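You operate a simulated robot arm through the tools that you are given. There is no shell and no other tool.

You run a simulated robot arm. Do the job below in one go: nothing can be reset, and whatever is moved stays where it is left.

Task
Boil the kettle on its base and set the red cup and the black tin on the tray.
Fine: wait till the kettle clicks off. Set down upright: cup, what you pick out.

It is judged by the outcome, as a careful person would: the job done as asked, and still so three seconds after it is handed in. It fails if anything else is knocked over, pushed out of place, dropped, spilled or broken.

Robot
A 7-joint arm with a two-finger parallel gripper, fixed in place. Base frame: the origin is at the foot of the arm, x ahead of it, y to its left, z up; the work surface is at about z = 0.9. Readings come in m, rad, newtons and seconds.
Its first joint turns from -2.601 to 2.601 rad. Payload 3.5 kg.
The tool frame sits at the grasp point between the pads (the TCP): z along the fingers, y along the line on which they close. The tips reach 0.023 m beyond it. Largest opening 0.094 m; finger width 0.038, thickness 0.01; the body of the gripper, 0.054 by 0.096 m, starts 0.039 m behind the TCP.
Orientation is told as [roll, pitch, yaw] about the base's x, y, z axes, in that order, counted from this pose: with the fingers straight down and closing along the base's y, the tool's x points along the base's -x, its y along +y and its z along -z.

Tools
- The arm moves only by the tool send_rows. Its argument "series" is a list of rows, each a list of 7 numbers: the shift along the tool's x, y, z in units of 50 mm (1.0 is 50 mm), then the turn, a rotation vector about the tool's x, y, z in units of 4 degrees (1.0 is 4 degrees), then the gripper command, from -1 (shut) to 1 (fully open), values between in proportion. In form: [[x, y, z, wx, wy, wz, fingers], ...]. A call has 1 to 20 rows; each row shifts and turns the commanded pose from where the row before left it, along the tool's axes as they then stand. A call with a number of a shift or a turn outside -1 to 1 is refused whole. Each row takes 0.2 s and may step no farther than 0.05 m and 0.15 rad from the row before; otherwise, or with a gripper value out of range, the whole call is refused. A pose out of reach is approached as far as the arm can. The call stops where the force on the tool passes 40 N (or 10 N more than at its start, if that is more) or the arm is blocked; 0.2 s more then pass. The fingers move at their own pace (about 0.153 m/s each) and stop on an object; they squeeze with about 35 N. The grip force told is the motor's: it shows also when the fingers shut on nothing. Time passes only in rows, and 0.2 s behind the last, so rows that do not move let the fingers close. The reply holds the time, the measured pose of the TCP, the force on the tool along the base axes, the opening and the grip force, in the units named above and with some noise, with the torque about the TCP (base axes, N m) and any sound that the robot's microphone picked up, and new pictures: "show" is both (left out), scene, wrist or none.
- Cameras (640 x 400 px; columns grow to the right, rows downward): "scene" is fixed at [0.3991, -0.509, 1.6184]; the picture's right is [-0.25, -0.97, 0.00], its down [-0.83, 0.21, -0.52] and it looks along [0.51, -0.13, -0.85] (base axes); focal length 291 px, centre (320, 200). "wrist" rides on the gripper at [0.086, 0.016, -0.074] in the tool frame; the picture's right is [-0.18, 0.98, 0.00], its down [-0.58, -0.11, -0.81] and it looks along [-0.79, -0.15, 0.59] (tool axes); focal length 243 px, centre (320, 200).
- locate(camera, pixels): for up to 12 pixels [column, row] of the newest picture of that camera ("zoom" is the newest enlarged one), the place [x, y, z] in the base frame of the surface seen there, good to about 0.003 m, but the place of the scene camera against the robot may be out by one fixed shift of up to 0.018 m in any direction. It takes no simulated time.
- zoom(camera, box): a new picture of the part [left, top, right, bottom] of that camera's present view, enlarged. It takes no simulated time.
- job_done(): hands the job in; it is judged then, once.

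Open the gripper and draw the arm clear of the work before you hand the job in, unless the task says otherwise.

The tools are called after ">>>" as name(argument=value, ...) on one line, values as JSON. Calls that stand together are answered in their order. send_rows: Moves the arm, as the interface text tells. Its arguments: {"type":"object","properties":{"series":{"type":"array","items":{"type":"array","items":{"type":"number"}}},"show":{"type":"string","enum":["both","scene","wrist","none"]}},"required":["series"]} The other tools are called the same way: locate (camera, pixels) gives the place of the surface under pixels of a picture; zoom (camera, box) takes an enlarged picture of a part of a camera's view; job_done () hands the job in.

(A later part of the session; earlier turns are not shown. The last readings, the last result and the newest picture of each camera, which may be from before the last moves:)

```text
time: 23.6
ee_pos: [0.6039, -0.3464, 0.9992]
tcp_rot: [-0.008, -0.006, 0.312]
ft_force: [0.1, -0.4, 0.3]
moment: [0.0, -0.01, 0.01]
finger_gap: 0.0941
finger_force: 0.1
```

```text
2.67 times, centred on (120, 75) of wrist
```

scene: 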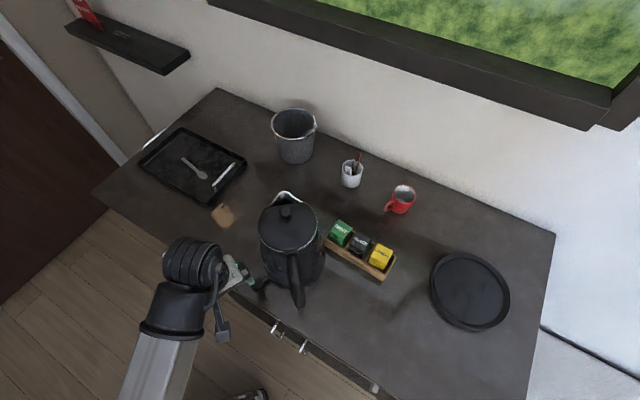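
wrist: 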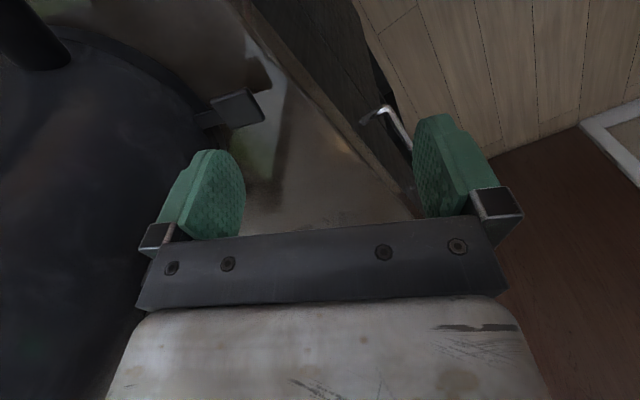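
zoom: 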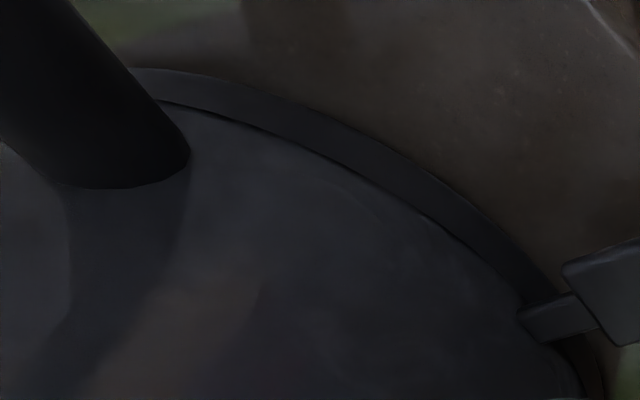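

The kettle stands over a band with a dark gap line above it. I measure the band (possible power base) and the gap with the newest zoom.

>>> locate(camera="zoom", pixels=[[200, 75], [200, 95], [200, 115], [350, 130], [345, 150], [340, 165], [450, 190], [440, 210], [425, 225], [530, 275], [515, 295], [540, 260]])

>>> locate(camera="wrist", pixels=[[198, 122], [208, 118], [215, 115], [222, 117], [205, 135], [195, 112], [80, 100], [120, 110], [160, 150], [60, 120], [180, 110], [175, 130]])

```text
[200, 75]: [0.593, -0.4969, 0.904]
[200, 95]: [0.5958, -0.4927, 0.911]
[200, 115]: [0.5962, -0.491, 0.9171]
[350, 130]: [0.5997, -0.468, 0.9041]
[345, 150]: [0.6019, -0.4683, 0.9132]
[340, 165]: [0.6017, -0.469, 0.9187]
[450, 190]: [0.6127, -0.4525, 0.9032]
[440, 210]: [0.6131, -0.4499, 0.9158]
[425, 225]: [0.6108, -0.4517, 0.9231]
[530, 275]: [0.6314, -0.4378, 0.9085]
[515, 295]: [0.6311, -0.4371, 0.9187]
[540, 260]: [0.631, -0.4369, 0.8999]
```

```text
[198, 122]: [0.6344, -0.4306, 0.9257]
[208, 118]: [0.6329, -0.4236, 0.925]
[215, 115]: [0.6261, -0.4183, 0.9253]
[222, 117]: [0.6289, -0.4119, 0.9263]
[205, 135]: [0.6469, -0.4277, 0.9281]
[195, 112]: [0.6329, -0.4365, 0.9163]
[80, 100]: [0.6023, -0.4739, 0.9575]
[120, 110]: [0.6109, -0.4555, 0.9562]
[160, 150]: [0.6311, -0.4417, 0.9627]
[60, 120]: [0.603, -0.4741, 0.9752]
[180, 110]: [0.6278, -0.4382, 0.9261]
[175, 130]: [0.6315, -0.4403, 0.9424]
```

I measure the disk's recess and rim, and look at the dark line at (590,350) at the table's right edge – it could be a power cord.

>>> zoom(camera="scene", box=[480, 280, 640, 400])

>>> locate(camera="scene", pixels=[[436, 290], [500, 290], [465, 261], [478, 324], [470, 292], [431, 290], [506, 300], [462, 256], [480, 328], [450, 270], [495, 310], [440, 312]])

>>> zoom(camera="scene", box=[420, 240, 520, 340])

```text
3.33 times, centred on (560, 340) of scene
```

zoom: 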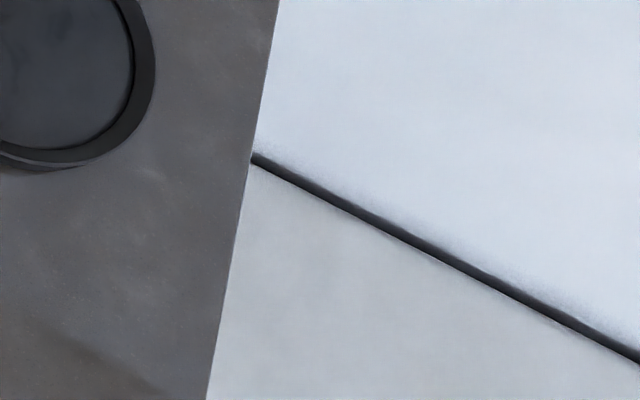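

```text
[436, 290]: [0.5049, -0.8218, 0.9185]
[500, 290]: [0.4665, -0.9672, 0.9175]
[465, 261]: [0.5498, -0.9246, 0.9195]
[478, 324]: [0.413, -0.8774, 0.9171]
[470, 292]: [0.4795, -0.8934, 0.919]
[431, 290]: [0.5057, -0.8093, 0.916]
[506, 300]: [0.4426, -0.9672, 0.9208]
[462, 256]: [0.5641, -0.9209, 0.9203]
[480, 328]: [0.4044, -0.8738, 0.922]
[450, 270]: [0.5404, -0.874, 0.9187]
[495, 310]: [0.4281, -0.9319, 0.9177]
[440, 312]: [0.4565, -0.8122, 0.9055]
```

```text
4.00 times, centred on (470, 290) of scene
```

zoom: 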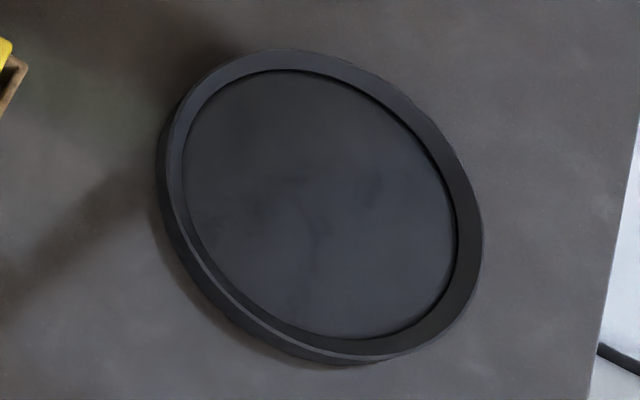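

The disk's recess (radius ≈0.077, floor z≈0.9185, rim 0.9225) matches the kettle's foot (radius ≈0.073), and the paddle bottomed at table height without latching – so the disk is very likely the kettle's base and the kettle stands beside it. I back off to look at the kettle's handle and foot from the front before trying anything.

>>> send_rows(series=[[0.68, 0.095, -0.2, 0, 0, 0, 1], [0.68, 0.095, -0.2, 0, 0, 0, 1], [0.68, 0.095, -0.2, 0, 0, 0, 1], [0.68, 0.095, -0.2, 0, 0, 0, 1], [0.68, 0.095, -0.2, 0, 0, 0, 1], [0.436, -0.7, 0, 0, 0, 0, 1], [0.436, -0.7, 0, 0, 0, 0, 1], [0, 0, 0, 0, 0, 1, 1], [0, 0, 0, 0, 0, 1, 1], [0, 0, 0, 0, 0, 1, 1]], show="both")

```text
time: 25.8
ee_pos: [0.4148, -0.4551, 1.0473]
tcp_rot: [-0.007, -0.007, 0.102]
ft_force: [0.3, -0.4, -0.5]
moment: [0.0, -0.01, -0.01]
finger_gap: 0.0938
finger_force: 0.1
```

scene: 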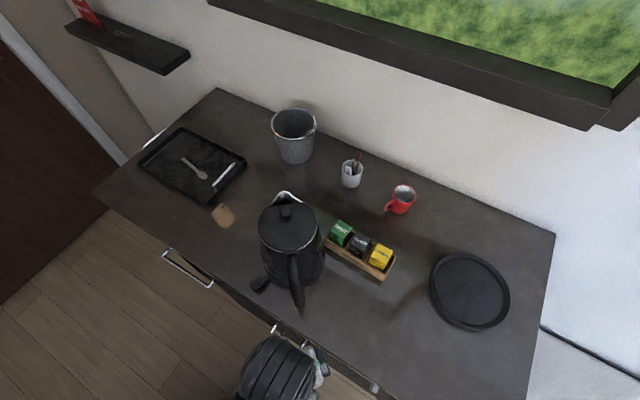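
wrist: 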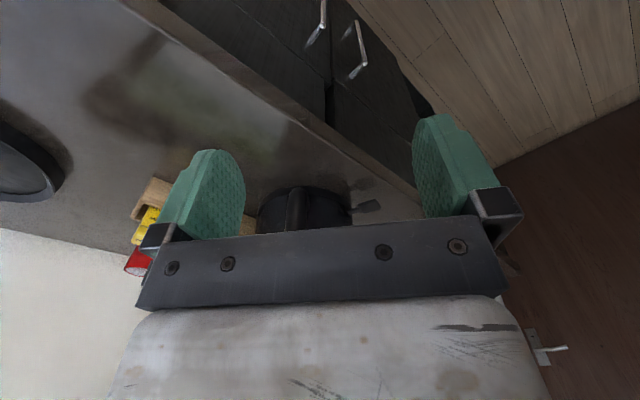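

The kettle is seen between the fingers at (300,205), the disk at (25,165). I zoom on both.

>>> zoom(camera="wrist", box=[240, 160, 390, 250])

>>> zoom(camera="wrist", box=[0, 80, 160, 230])

>>> locate(camera="wrist", pixels=[[295, 195], [297, 210], [299, 225], [290, 210], [305, 210], [265, 205], [345, 205], [350, 215], [258, 215], [365, 207], [30, 165], [60, 180]])

```text
4.27 times, centred on (315, 205) of wrist
```

zoom: 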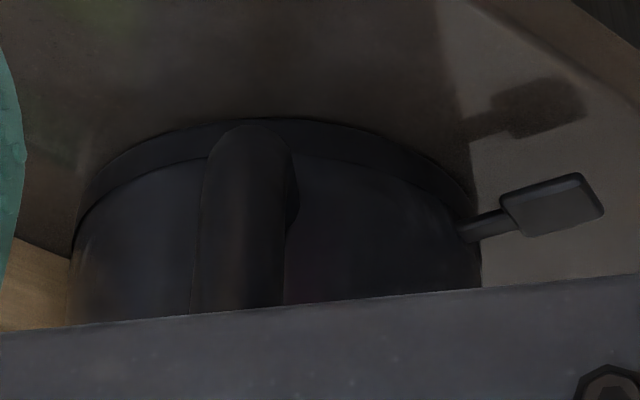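

```text
2.67 times, centred on (80, 155) of wrist
```

zoom: 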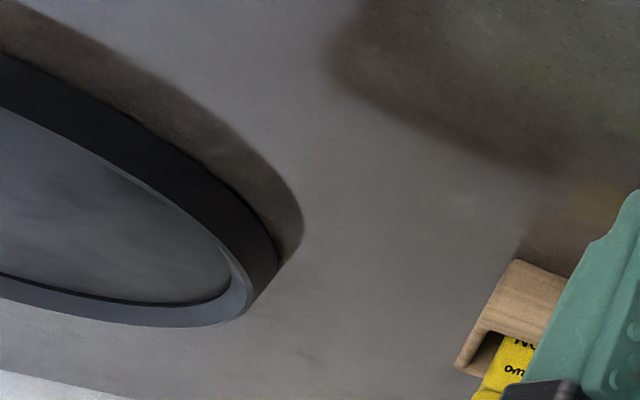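

```text
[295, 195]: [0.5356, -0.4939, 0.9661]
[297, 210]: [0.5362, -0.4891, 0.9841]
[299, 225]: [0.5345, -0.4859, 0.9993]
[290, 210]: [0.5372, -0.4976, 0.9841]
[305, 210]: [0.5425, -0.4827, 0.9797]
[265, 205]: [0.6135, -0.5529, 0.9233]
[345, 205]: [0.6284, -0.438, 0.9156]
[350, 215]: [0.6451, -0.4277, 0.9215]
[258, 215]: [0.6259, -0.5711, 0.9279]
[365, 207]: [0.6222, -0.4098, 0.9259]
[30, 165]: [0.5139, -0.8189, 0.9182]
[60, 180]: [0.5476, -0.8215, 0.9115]
```

I fit the kettle's foot circle more precisely with points along its band, then do the same for the disk's recess.

>>> zoom(camera="wrist", box=[240, 160, 390, 250])

>>> locate(camera="zoom", pixels=[[84, 205], [100, 180], [130, 155], [165, 138], [200, 130], [310, 128], [350, 135], [390, 147], [420, 160], [450, 180], [470, 200], [78, 235]])

>>> locate(camera="scene", pixels=[[437, 280], [440, 295], [450, 268], [447, 308], [460, 318], [470, 323], [480, 322], [490, 315], [498, 300], [500, 285], [490, 268], [475, 261]])

```text
4.27 times, centred on (315, 205) of wrist
```

zoom: 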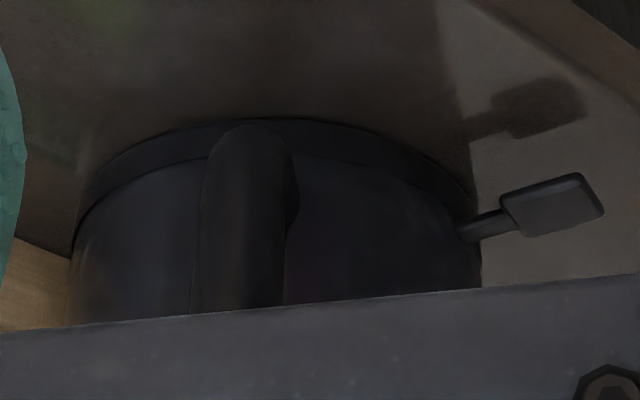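

```text
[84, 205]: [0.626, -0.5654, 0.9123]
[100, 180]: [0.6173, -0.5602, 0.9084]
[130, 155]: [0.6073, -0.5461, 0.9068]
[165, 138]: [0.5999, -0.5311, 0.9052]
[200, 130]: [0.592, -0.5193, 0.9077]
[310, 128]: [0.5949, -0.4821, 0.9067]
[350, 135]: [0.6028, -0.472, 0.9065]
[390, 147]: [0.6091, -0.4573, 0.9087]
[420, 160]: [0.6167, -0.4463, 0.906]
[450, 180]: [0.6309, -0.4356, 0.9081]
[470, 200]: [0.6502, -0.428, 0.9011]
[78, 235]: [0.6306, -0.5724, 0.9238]
```

```text
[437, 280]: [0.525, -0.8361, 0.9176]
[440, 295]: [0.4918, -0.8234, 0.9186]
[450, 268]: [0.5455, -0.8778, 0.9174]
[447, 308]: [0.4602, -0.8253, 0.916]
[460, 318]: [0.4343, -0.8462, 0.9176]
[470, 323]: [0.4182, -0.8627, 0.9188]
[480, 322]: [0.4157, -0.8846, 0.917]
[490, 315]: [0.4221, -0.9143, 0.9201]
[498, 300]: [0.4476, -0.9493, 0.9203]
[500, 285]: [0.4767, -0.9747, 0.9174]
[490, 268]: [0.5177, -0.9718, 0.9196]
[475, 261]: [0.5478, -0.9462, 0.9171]
```

Foot centre ≈ (0.662,-0.503) with R≈0.071 – it would fit the disk's recess (R≈0.076). I want the camera on the far/top side of the hand for handle and cup grasps, so I back off 5 cm and test whether the last joint turns that far (yaw up to about 145°).

>>> send_rows(series=[[0.5, 0.2, 0, 0, 0, 0, 1], [0.5, 0.2, 0, 0, 0, 0, 1], [0, 0, 0, 0, 0, -1, 1], [0, 0, 0, 0, 0, -1, 1], [0, 0, 0, 0, 0, -1, 1], [0, 0, 0, 0, 0, -1, 1], [0, 0, 0, 0, 0, -1, 1], [0, 0, 0, 0, 0, -1, 1], [0, 0, 0, 0, 0, -1, 1], [0, 0, 0, 0, 0, -1, 1], [0, 0, 0, 0, 0, -1, 1], [0, 0, 0, 0, 0, -1, 1], [0, 0, 0, 0, 0, -1, 1], [0, 0, 0, 0, 0, -1, 1], [0, 0, 0, 0, 0, -1, 1], [0, 0, 0, 0, 0, -1, 1], [0, 0, 0, 0, 0, -1, 1], [0, 0, 0, 0, 0, -1, 1], [0, 0, 0, 0, 0, -1, 1], [0, 0, 0, 0, 0, -1, 1]], show="none")

>>> send_rows(series=[[0, 0, 0, 0, 0, -1, 1], [0, 0, 0, 0, 0, -1, 1], [0, 0, 0, 0, 0, -1, 1], [0, 0, 0, 0, 0, -1, 1], [0, 0, 0, 0, 0, -1, 1], [0, 0, 0, 0, 0, -1, 1], [0, 0, 0, 0, 0, -1, 1], [0, 0, 0, 0, 0, -1, 1], [0, 0, 0, 0, 0, -1, 1], [0, 0, 0, 0, 0, -1, 1], [0, 0, 0, 0, 0, -1, 1], [0, 0, 0, 0, 0, -1, 1], [0, 0, 0, 0, 0, -1, 1], [0, 0, 0, 0, 0, -1, 1], [0, 0, 0, 0, 0, -1, 1], [0, 0, 0, 0, 0, -1, 1], [0, 0, 0, 0, 0, -1, 1]], show="both")

```text
time: 30.0
ee_pos: [0.3637, -0.4415, 1.0468]
tcp_rot: [-0.012, 0.009, 1.362]
ft_force: [0.0, 0.2, -0.5]
moment: [0.0, 0.01, -0.01]
finger_gap: 0.0939
finger_force: 0.1
```

```text
time: 33.6
ee_pos: [0.3811, -0.423, 1.0463]
tcp_rot: [-0.007, 0.015, 2.247]
ft_force: [-0.7, -0.7, 0.0]
moment: [0.01, -0.03, -0.02]
finger_gap: 0.0942
finger_force: 0.0
out of reach, approached as far as the arm can: row 13, 14, 15, 16, 17
```

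scene: 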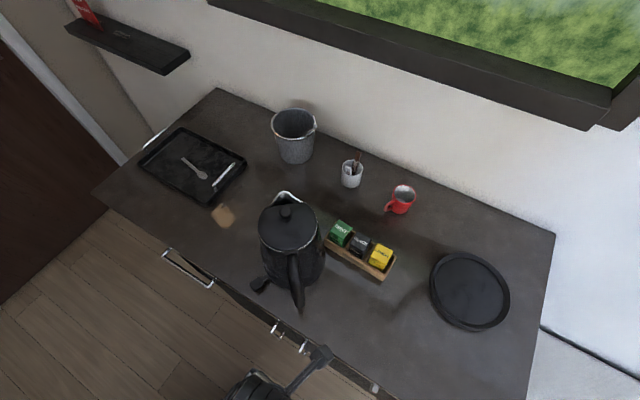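
wrist: 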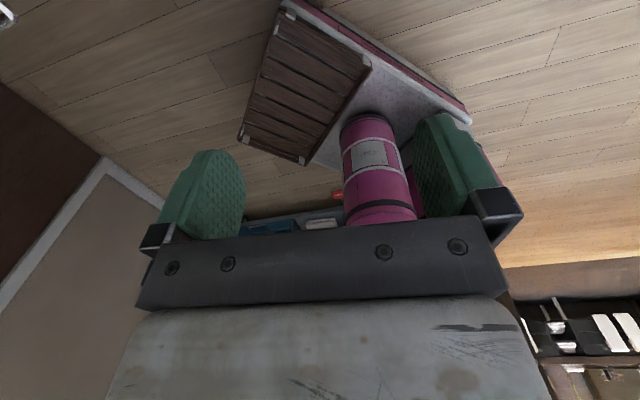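

The last joint's limit is at about yaw = azimuth+176°, so usable yaw is azimuth+42°…+176°. I turn back to yaw≈0 and then move over to get a precise wrist-camera view of the round base.

>>> send_rows(series=[[0, 0, 0, 0, 0, 1, 1], [0, 0, 0, 0, 0, 1, 1], [0, 0, 0, 0, 0, 1, 1], [0, 0, 0, 0, 0, 1, 1], [0, 0, 0, 0, 0, 1, 1], [0, 0, 0, 0, 0, 1, 1], [0, 0, 0, 0, 0, 1, 1], [0, 0, 0, 0, 0, 1, 1], [0, 0, 0, 0, 0, 1, 1], [0, 0, 0, 0, 0, 1, 1], [0, 0, 0, 0, 0, 1, 1], [0, 0, 0, 0, 0, 1, 1], [0, 0, 0, 0, 0, 1, 1], [0, 0, 0, 0, 0, 1, 1], [0, 0, 0, 0, 0, 1, 1], [0, 0, 0, 0, 0, 1, 1], [0, 0, 0, 0, 0, 1, 1], [0, 0, 0, 0, 0, 1, 1], [0, 0, 0, 0, 0, 1, 1], [0, 0, 0, 0, 0, 1, 1]], show="none")

>>> send_rows(series=[[0, 0, 0, 0, 0, 1, 1], [0, 0, 0, 0, 0, 1, 1], [0, 0, 0, 0, 0, 1, 1], [0, 0, 0, 0, 0, 1, 1], [0, 0, 0, 0, 0, 1, 1], [0, 0, 0, 0, 0, 1, 1], [0, 0, 0, 0, 0, 1, 1], [0, 0, 0, 0, 0, 1, 1], [0, 0, 0, 0, 0, 1, 1], [0, 0, 0, 0, 0, 1, 1], [0, 0, 0, 0, 0, 1, 1], [0, 0, 0, 0, 0, 1, 1], [0.167, -0.93, 0, 0, 0, 0, 1], [0.167, -0.93, 0, 0, 0, 0, 1], [0.167, -0.93, 0, 0, 0, 0, 1], [0.167, -0.93, 0, 0, 0, 0, 1], [0.167, -0.93, 0, 0, 0, 0, 1], [0.167, -0.93, 0, 0, 0, 0, 1]], show="both")

```text
time: 37.8
ee_pos: [0.3807, -0.4231, 1.0464]
tcp_rot: [-0.017, -0.003, 0.849]
ft_force: [0.2, -0.2, -0.2]
moment: [-0.02, 0.01, 0.01]
finger_gap: 0.0941
finger_force: 0.0
```

```text
time: 41.6
ee_pos: [0.3345, -0.7036, 1.0491]
tcp_rot: [-0.01, -0.015, 0.013]
ft_force: [0.4, -0.7, -0.4]
moment: [0.02, -0.02, 0.01]
finger_gap: 0.0939
finger_force: 0.1
```

scene: 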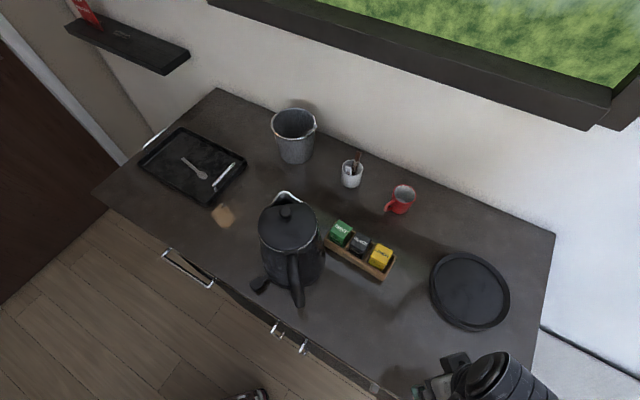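
wrist: 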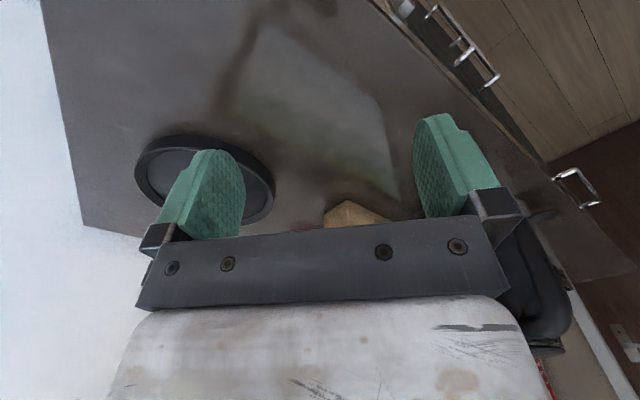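

The disk is at (205,180), partly behind a finger. I turn 16° more to bring it between the fingers.

>>> send_rows(series=[[0, 0, 0, 0, 0, 1, 1], [0, 0, 0, 0, 0, 1, 1], [0, 0, 0, 0, 0, 1, 1], [0, 0, 0, 0, 0, 1, 1]], show="wrist")

>>> zoom(camera="wrist", box=[180, 110, 380, 240])

```text
time: 42.6
ee_pos: [0.3338, -0.7042, 1.0481]
tcp_rot: [-0.004, -0.017, -0.27]
ft_force: [-0.5, 0.6, 0.0]
moment: [-0.02, 0.0, 0.02]
finger_gap: 0.094
finger_force: 0.0
```

wrist: 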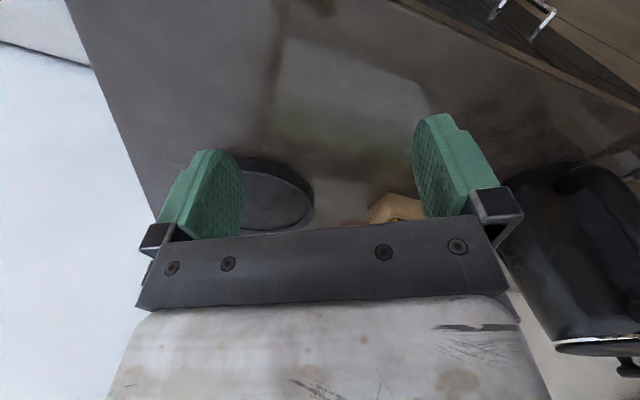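

```text
3.08 times, centred on (280, 175) of wrist
```

zoom: 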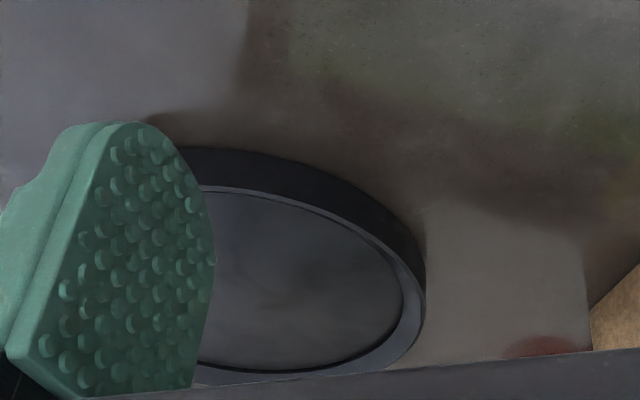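

I locate points just inside the recess edge in this zoom to fit its centre in the robot frame.

>>> locate(camera="zoom", pixels=[[230, 197], [265, 201], [300, 212], [330, 226], [360, 246], [385, 272], [397, 300], [390, 322], [365, 343], [330, 357], [280, 366], [230, 367]])

>>> locate(camera="zoom", pixels=[[300, 165], [350, 190], [400, 230], [420, 260], [410, 310], [400, 340], [340, 367], [280, 377], [225, 376], [405, 290], [370, 245], [300, 203]])

```text
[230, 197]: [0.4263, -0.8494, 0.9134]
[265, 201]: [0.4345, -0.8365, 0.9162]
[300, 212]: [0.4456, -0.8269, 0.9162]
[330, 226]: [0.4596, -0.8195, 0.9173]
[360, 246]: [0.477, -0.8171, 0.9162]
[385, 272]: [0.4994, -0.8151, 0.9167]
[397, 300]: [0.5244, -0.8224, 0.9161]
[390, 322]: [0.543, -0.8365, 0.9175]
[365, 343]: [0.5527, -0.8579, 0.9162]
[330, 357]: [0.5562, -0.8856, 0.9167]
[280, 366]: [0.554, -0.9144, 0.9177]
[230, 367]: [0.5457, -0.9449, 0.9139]
```

```text
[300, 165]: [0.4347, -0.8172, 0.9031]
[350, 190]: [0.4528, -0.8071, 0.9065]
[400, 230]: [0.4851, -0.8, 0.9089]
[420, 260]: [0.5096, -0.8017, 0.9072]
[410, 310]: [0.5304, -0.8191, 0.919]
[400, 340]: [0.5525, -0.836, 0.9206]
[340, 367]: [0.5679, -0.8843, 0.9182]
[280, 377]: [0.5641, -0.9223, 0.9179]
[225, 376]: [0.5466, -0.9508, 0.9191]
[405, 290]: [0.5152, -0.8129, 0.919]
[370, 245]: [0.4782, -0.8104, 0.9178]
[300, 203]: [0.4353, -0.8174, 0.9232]
```

Recess centre ≈ (0.487,-0.888) in the robot frame. Next I check the exact shape of the kettle's handle from the scene camera before gripping it.

>>> zoom(camera="scene", box=[265, 240, 325, 310])

>>> locate(camera="scene", pixels=[[293, 252], [293, 258], [293, 262], [293, 267], [294, 272], [294, 278], [294, 284], [296, 290], [297, 296], [298, 302], [288, 265], [299, 265]])

>>> locate(camera="wrist", pixels=[[520, 200], [570, 180], [600, 185], [590, 345], [540, 300], [620, 300], [630, 365], [575, 190], [560, 240], [580, 240], [600, 240], [545, 180]])

```text
5.71 times, centred on (295, 275) of scene
```

zoom: 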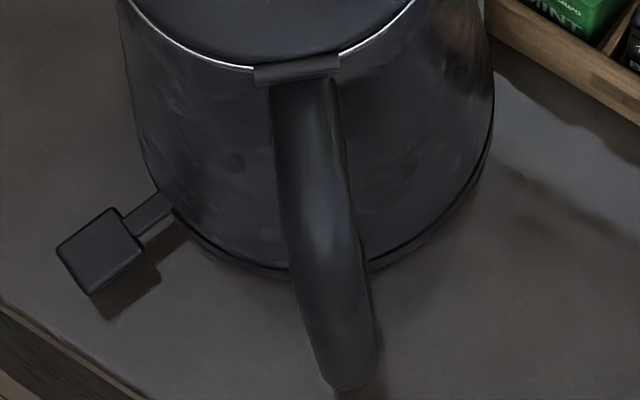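

```text
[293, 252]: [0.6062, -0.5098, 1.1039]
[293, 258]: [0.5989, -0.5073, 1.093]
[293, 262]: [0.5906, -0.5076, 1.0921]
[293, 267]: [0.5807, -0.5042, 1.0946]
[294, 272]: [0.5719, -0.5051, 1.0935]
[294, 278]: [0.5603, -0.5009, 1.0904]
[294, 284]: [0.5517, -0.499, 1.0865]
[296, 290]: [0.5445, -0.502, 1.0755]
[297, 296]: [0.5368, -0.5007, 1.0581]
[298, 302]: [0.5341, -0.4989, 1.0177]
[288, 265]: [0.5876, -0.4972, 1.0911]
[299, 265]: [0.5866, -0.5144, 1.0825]
```

```text
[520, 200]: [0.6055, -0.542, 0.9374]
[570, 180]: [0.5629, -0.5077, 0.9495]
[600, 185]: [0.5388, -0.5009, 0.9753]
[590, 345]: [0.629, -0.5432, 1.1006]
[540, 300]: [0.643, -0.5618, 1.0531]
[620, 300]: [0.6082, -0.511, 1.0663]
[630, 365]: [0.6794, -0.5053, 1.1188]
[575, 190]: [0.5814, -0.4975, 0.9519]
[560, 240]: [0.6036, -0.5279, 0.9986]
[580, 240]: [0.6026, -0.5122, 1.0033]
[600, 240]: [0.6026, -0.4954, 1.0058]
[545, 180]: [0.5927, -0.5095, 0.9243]
```

The handle is a D-loop: top bar at z≈1.091 from x≈0.60 to 0.56, outer bar at x≈0.535–0.56, plane bearing ≈171°, centre y≈-0.495. I go to a pre-grasp in front of it at z=1.06 with yaw ≈ 2°.

>>> send_rows(series=[[-0.224, 0.928, -0.048, 0, 0, 0, 1], [-0.224, 0.928, -0.048, 0, 0, 0, 1], [-0.224, 0.928, -0.048, 0, 0, 0, 1], [-0.224, 0.928, -0.048, 0, 0, 0, 1], [-0.224, 0.928, -0.048, 0, 0, 0, 1], [0, 0, 0, 0, 0, -0.874, 1], [0, 0, 0, 0, 0, -0.874, 1], [0, 0, 0, 0, 0, -0.874, 1], [0, 0, 0, 0, 0, -0.874, 1], [0, 0, 0, 0, 0, -0.874, 1]], show="both")

```text
time: 43.5
ee_pos: [0.4152, -0.5588, 1.0546]
tcp_rot: [-0.011, -0.017, -0.246]
ft_force: [-7.7, -10.6, -3.5]
moment: [0.88, -1.09, 1.33]
finger_gap: 0.0942
finger_force: 0.1
stopped in row 4: the force on the tool passed its limit at 70 N (the readings are from after the stop); the commanded pose is now the measured one
```

scene: 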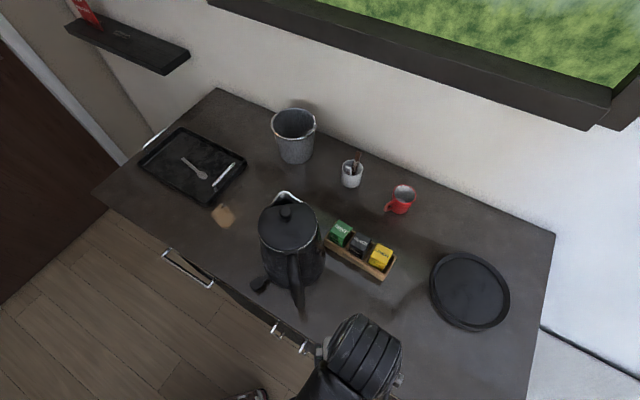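
wrist: 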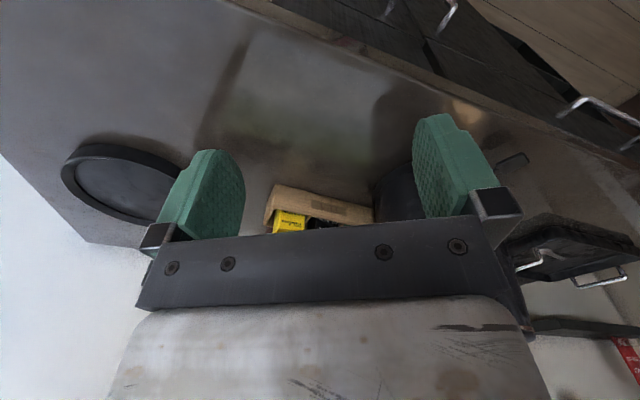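

I had forgotten to turn before shifting; the camera brushed the arm at relative angle 39°. I turn first now, then finish the move to the pre-grasp.

>>> send_rows(series=[[0, 0, 0, 0, 0, -1, 1], [0, 0, 0, 0, 0, -1, 1], [0, 0, 0, 0, 0, -1, 1], [0, 0, 0, 0, 0, -1, 1], [-0.371, 0.621, -0.054, 0, 0, 0, 1], [-0.371, 0.621, -0.054, 0, 0, 0, 1], [0, 0, 0, 0, 0, 0, 1]], show="both")

```text
time: 45.1
ee_pos: [0.4468, -0.4946, 1.0608]
tcp_rot: [-0.015, -0.016, 0.032]
ft_force: [0.4, 0.7, 0.0]
moment: [-0.04, -0.01, 0.01]
finger_gap: 0.0941
finger_force: 0.1
```

scene: 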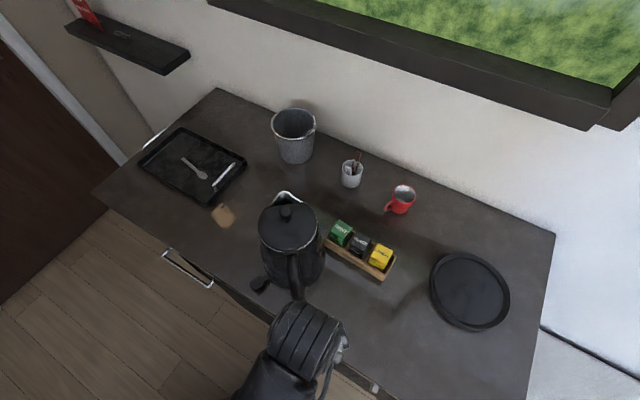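
wrist: 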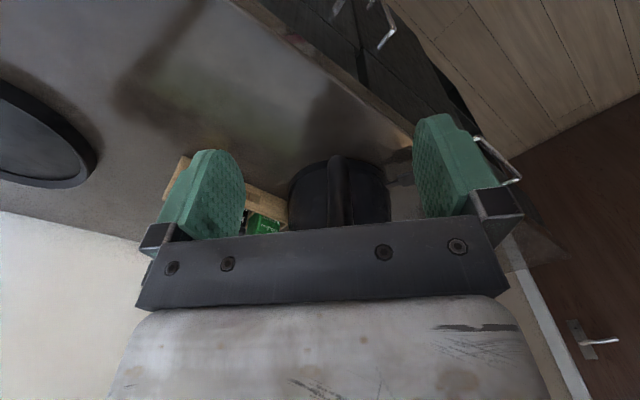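

The handle is centred between the fingers at (340,190). I advance along +x in slow steps so that the fingers straddle the handle's upper corner.

>>> send_rows(series=[[-0.4, -0.016, 0, 0, 0, 0, 1], [-0.4, -0.016, 0, 0, 0, 0, 1], [-0.4, -0.016, 0, 0, 0, 0, 1], [-0.4, -0.016, 0, 0, 0, 0, 1], [-0.4, -0.016, 0, 0, 0, 0, 1]], show="both")

>>> zoom(camera="wrist", box=[180, 80, 460, 250])

>>> zoom(camera="scene", box=[240, 200, 350, 320])

```text
time: 46.3
ee_pos: [0.5507, -0.4947, 1.0623]
tcp_rot: [-0.016, -0.015, 0.029]
ft_force: [0.1, -0.5, -0.3]
moment: [0.03, 0.01, 0.03]
finger_gap: 0.094
finger_force: 0.0
```

scene: 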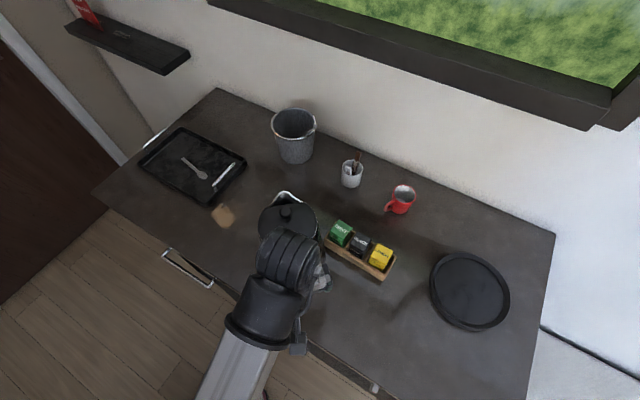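
wrist: 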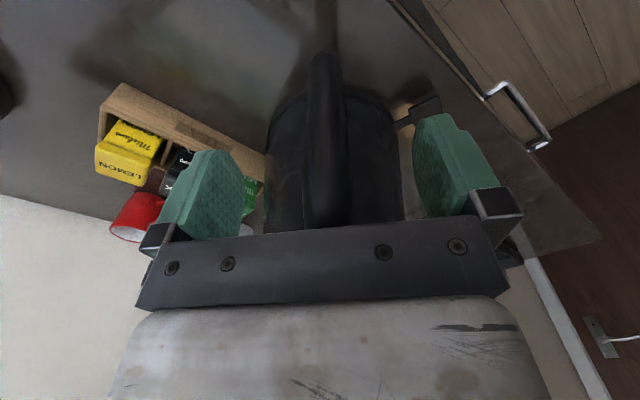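

```text
2.29 times, centred on (320, 165) of wrist
```

zoom: 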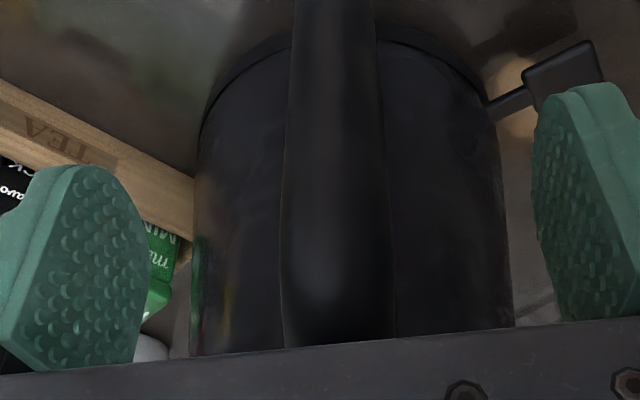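

```text
3.33 times, centred on (295, 260) of scene
```

zoom: 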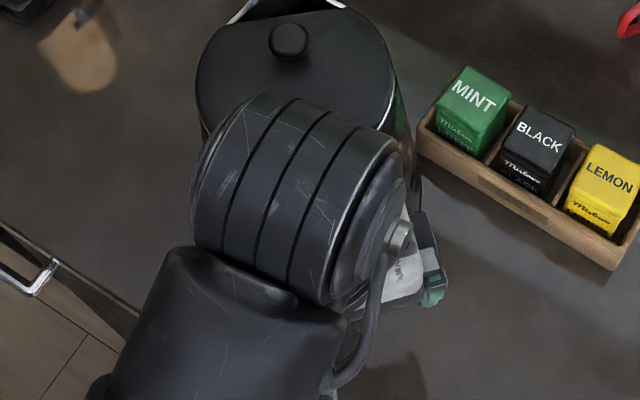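

Handle centred between the pads. I go 16 mm further, lower 3 mm, then close the gripper on the handle.

>>> send_rows(series=[[-0.33, -0.013, 0.06, 0, 0, 0, 1], [0, 0, 0, 0, 0, 0, 1]], show="none")

>>> send_rows(series=[[0, 0, 0, 0, 0, 0, 0], [0, 0, 0, 0, 0, 0, -0.4], [0, 0, 0, 0, 0, 0, -0.7], [0, 0, 0, 0, 0, 0, -1], [0, 0, 0, 0, 0, 0, -1]], show="both")

```text
time: 46.9
ee_pos: [0.5651, -0.4954, 1.0585]
tcp_rot: [-0.014, -0.017, 0.031]
ft_force: [-0.2, -1.0, -0.3]
moment: [-0.01, -0.01, 0.0]
finger_gap: 0.094
finger_force: 0.0
```

```text
time: 48.1
ee_pos: [0.5652, -0.4965, 1.0576]
tcp_rot: [-0.014, -0.016, 0.03]
ft_force: [2.6, -1.0, -5.1]
moment: [0.11, 0.3, -0.14]
finger_gap: 0.024
finger_force: 35.2
```

scene: 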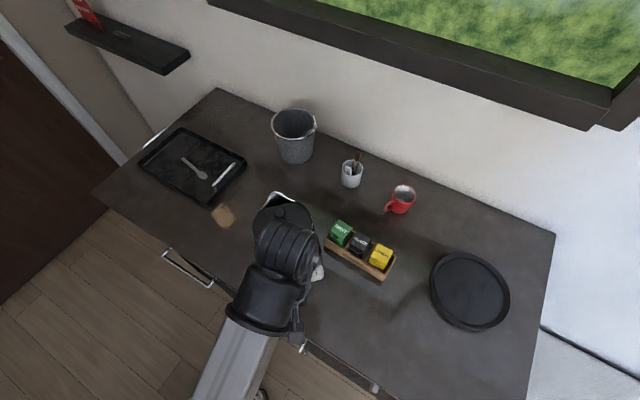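
wrist: 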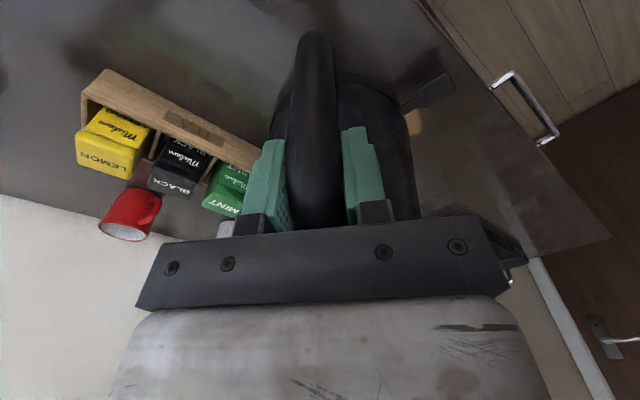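

The handle is gripped (gap 0.024, 35 N). I lift by 1 cm slowly to see the weight, whether it tilts, and whether the band stays on the table.

>>> send_rows(series=[[0, 0, -0.08, 0, 0, 0, -1], [0, 0, -0.08, 0, 0, 0, -1], [0, 0, -0.08, 0, 0, 0, -1]], show="both")

>>> zoom(camera="wrist", box=[230, 10, 450, 150])

```text
time: 48.9
ee_pos: [0.5669, -0.4973, 1.0709]
tcp_rot: [-0.015, -0.014, 0.033]
ft_force: [0.6, 0.3, -10.0]
moment: [-0.01, 0.88, -0.01]
finger_gap: 0.0238
finger_force: 35.0
```

scene: 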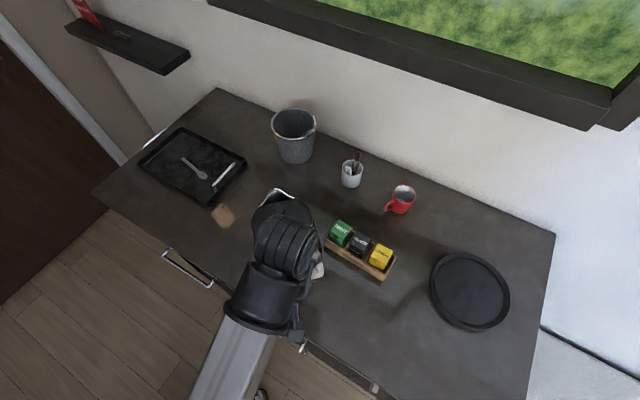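
wrist: 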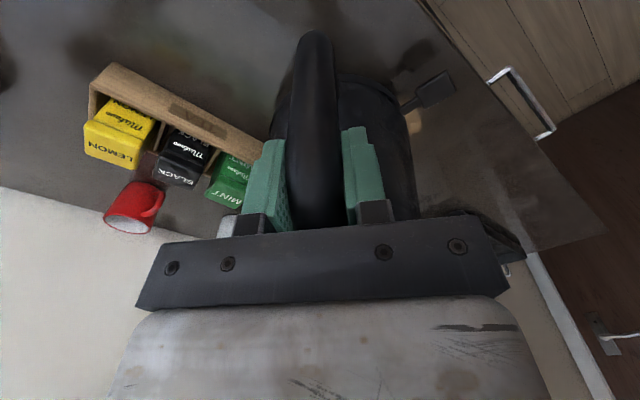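

```text
2.86 times, centred on (340, 80) of wrist
```

zoom: 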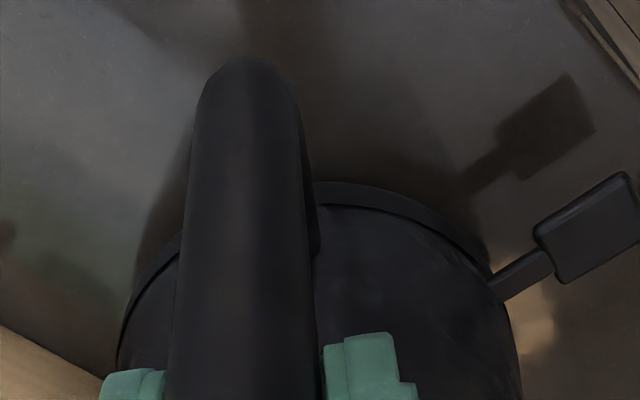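

Reading −10 N with 0.88 N·m: the ~1 kg kettle is fully lifted and held. I check that the band came up with it and how level it is.

>>> locate(camera="zoom", pixels=[[150, 275], [130, 310], [340, 195], [400, 210], [450, 235], [480, 260], [340, 185], [520, 275], [590, 230], [560, 130], [250, 80], [330, 150]])

>>> locate(camera="scene", pixels=[[283, 207], [262, 205], [300, 205], [270, 200], [276, 191], [308, 215], [256, 222], [290, 200], [280, 197], [266, 215], [315, 225], [300, 196]])

>>> zoom(camera="scene", box=[230, 170, 350, 300])

```text
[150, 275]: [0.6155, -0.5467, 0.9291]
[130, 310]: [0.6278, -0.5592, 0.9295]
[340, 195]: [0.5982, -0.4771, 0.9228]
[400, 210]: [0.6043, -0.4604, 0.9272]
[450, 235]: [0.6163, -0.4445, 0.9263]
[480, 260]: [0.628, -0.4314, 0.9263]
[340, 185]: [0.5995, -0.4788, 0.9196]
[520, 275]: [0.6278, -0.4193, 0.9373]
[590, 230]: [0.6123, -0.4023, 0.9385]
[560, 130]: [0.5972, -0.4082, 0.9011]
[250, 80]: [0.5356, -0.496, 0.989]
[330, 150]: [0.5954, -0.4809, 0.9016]
```

```text
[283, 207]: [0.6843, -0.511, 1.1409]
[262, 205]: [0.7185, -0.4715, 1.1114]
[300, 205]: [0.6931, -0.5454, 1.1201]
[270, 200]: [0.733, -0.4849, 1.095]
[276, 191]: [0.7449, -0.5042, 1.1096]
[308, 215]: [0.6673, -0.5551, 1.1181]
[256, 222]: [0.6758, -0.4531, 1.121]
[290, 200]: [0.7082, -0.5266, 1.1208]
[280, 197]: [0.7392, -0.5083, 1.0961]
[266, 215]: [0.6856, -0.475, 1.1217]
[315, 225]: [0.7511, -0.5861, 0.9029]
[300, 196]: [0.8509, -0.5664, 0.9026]
```

```text
3.08 times, centred on (290, 235) of scene
```

zoom: 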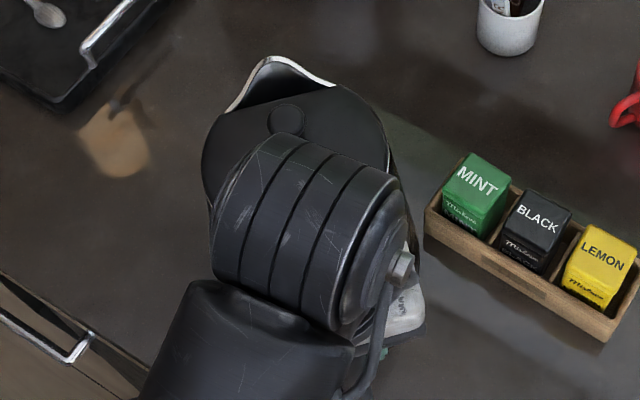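

The band rose with the kettle (now z≈0.920–0.930, bare table beneath), so it was not on its base; the disk is the base. The kettle hangs level. I lift it to about 4 cm, then pull it slightly inwards to clear the tea rack.

>>> send_rows(series=[[0, 0, -0.145, 0, 0, 0, -1], [0, 0, -0.145, 0, 0, 0, -1], [0, 0, -0.145, 0, 0, 0, -1], [0, 0, -0.145, 0, 0, 0, -1], [0.165, 0.155, 0, 0, 0, 0, -1], [0.165, 0.155, 0, 0, 0, 0, -1], [0.165, 0.155, 0, 0, 0, 0, -1]], show="both")

```text
time: 50.5
ee_pos: [0.5398, -0.4736, 1.0976]
tcp_rot: [-0.013, -0.016, 0.032]
ft_force: [-0.2, -0.5, -10.5]
moment: [-0.08, 0.87, -0.02]
finger_gap: 0.024
finger_force: 35.1
```

scene: 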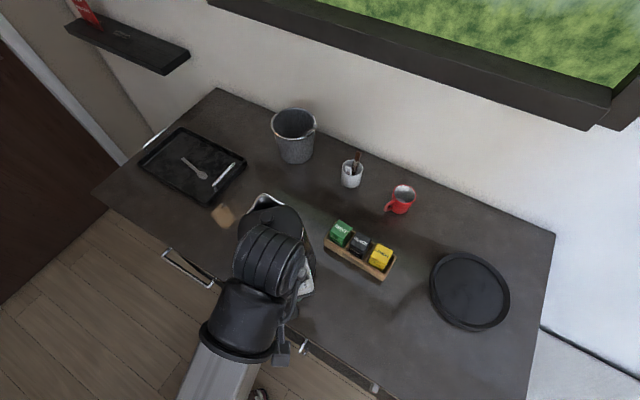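
wrist: 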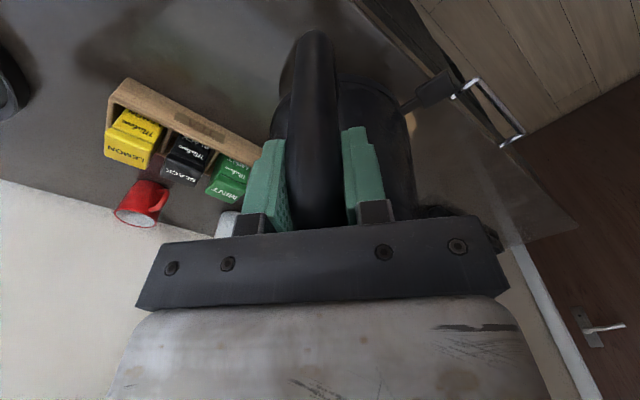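

Level and stable at z=1.098. I now swing along an arc about the robot's axis (constant radius 0.72, kettle centre radius ≈0.79, inside the rack) towards the base's direction.

>>> send_rows(series=[[0.262, -0.264, 0, 0, 0, 0.34, -1], [0.262, -0.264, 0, 0, 0, 0.34, -1], [0.262, -0.264, 0, 0, 0, 0.34, -1], [0.262, -0.264, 0, 0, 0, 0.34, -1], [0.262, -0.264, 0, 0, 0, 0.34, -1], [0.262, -0.264, 0, 0, 0, 0.34, -1], [0.262, -0.264, 0, 0, 0, 0.34, -1], [0.262, -0.264, 0, 0, 0, 0.34, -1]], show="both")

```text
time: 52.3
ee_pos: [0.4301, -0.5728, 1.0992]
tcp_rot: [-0.011, -0.018, -0.159]
ft_force: [0.0, 0.2, -10.1]
moment: [0.16, 0.87, 0.02]
finger_gap: 0.0239
finger_force: 35.4
```

scene: 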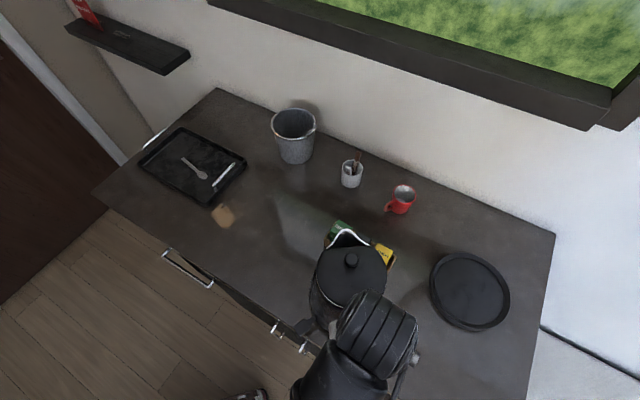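
wrist: 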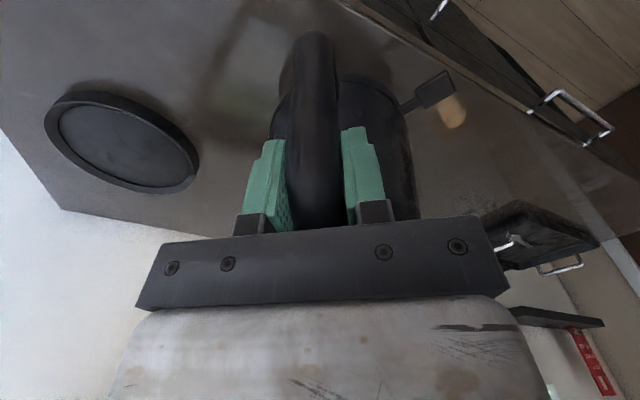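

Kettle passes well inside the rack. The disk is now fully visible at (120,145) in the wrist view; I use it to refine its centre.

>>> zoom(camera="wrist", box=[30, 70, 220, 210])

```text
2.86 times, centred on (125, 140) of wrist
```

zoom: 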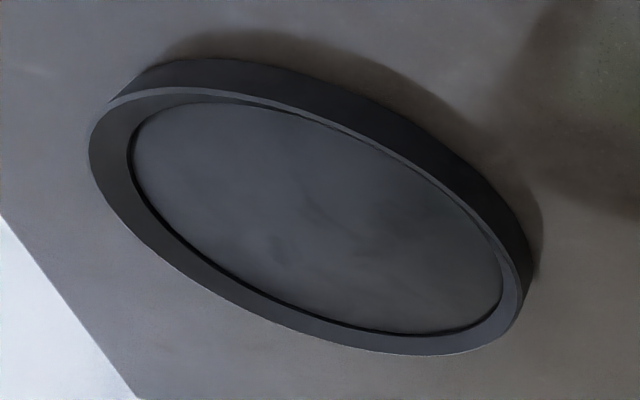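

I locate points just inside the recess boundary and on the rim all around.

>>> locate(camera="zoom", pixels=[[140, 140], [175, 112], [230, 106], [300, 120], [370, 150], [430, 187], [480, 235], [498, 285], [460, 325], [380, 325], [270, 285], [170, 215]])

>>> locate(camera="zoom", pixels=[[95, 155], [115, 110], [190, 90], [290, 105], [400, 152], [470, 205], [515, 270], [508, 318], [440, 350], [330, 335], [200, 270], [115, 195]])

```text
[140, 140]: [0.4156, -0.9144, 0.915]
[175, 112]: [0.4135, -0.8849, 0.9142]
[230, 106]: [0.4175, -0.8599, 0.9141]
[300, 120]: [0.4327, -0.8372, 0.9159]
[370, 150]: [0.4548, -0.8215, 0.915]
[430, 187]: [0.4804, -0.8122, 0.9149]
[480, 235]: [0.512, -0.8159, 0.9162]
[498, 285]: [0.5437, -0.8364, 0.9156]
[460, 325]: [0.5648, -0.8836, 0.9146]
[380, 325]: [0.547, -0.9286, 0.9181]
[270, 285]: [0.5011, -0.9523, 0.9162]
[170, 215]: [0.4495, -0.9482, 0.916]
```

```text
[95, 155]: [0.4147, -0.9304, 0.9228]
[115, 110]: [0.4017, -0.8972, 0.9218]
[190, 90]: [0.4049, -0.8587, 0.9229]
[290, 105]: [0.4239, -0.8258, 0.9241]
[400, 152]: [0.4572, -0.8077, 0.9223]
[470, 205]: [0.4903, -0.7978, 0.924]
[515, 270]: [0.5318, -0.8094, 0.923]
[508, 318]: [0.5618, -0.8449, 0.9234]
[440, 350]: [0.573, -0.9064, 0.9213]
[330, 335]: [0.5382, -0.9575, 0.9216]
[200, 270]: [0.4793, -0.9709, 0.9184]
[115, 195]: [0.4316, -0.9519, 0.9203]
```

Fit: base centre (0.488,-0.885), outer R 0.088, recess R ≈0.075, floor z≈0.915, rim 0.9225. Now I measure the kettle's foot relative to the hand from this view.

>>> zoom(camera="wrist", box=[250, 20, 450, 150])

>>> locate(camera="zoom", pixels=[[80, 260], [70, 290], [100, 235], [110, 225], [285, 185], [310, 188], [340, 195], [370, 208], [400, 225], [425, 245], [450, 270], [65, 320]])

>>> zoom(camera="scene", box=[270, 210, 430, 360])

```text
3.08 times, centred on (350, 85) of wrist
```

zoom: 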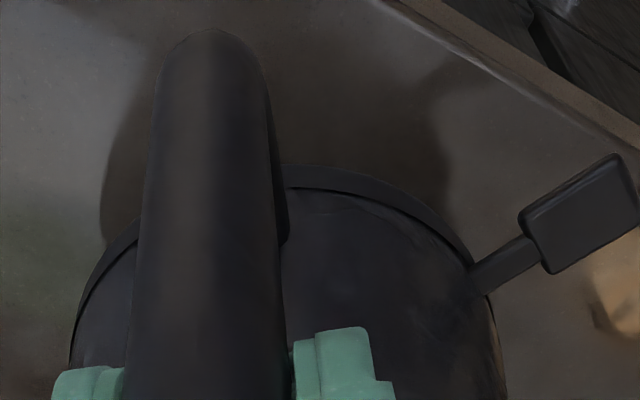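

```text
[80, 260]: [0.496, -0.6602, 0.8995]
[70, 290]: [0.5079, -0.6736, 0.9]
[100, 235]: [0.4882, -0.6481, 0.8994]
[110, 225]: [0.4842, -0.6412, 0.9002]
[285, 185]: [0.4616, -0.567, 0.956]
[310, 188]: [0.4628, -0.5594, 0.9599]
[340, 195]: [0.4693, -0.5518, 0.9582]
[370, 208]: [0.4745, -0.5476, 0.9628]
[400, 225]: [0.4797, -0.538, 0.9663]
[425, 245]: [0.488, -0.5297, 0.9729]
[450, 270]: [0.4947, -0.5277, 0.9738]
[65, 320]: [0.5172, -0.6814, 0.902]
```

```text
2.67 times, centred on (350, 285) of scene
```

zoom: 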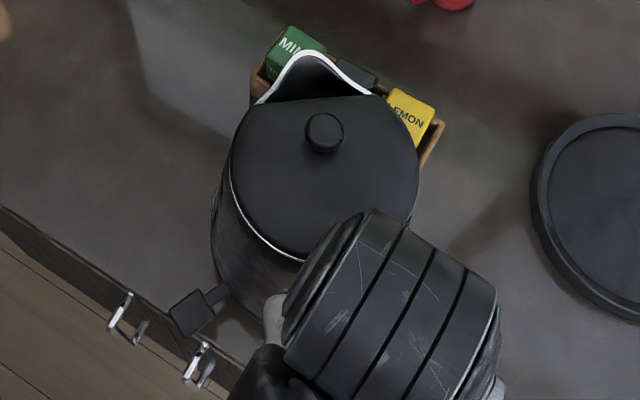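

I take more points on the left part of the foot band to fix the kettle's axis relative to the hand.

>>> zoom(camera="wrist", box=[250, 70, 330, 150])

>>> zoom(camera="wrist", box=[320, 60, 420, 150])

```text
5.00 times, centred on (290, 110) of wrist
```

zoom: 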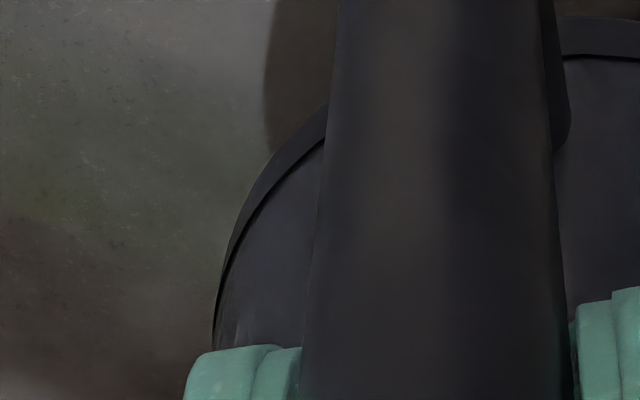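

```text
4.44 times, centred on (370, 105) of wrist
```

zoom: 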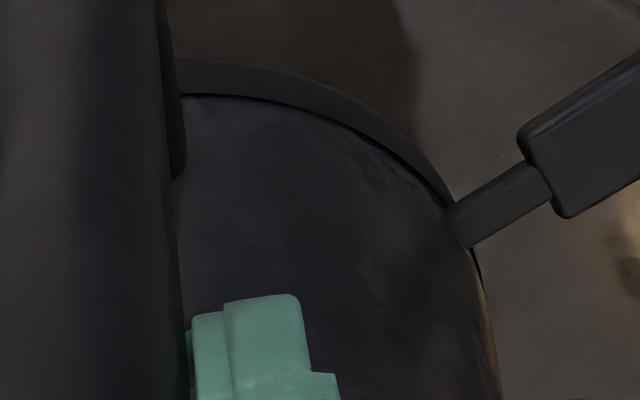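

Band centre-line points read from the two zooms: left (288,96), (278,109), (274,116); right (348,78), (366,82), (381,89), (391,97), (396,102). I locate them.

>>> locate(camera="wrist", pixels=[[288.4, 96], [286, 98.4], [282, 103.5], [278.4, 109], [274.5, 115.8], [347.5, 77.5], [356, 79.5], [365.5, 82], [381.3, 89.2], [391.4, 97.1], [394, 99.5], [272, 121]])

```text
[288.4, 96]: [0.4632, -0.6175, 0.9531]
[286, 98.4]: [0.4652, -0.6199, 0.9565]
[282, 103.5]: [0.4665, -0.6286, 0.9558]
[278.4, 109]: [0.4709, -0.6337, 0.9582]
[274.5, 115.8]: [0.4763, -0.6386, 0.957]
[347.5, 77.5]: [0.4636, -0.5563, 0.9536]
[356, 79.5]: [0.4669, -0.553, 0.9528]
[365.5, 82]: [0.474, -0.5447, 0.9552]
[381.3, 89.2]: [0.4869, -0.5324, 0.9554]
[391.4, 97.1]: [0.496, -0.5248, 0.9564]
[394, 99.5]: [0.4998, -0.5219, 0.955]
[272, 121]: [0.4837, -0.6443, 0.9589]
```

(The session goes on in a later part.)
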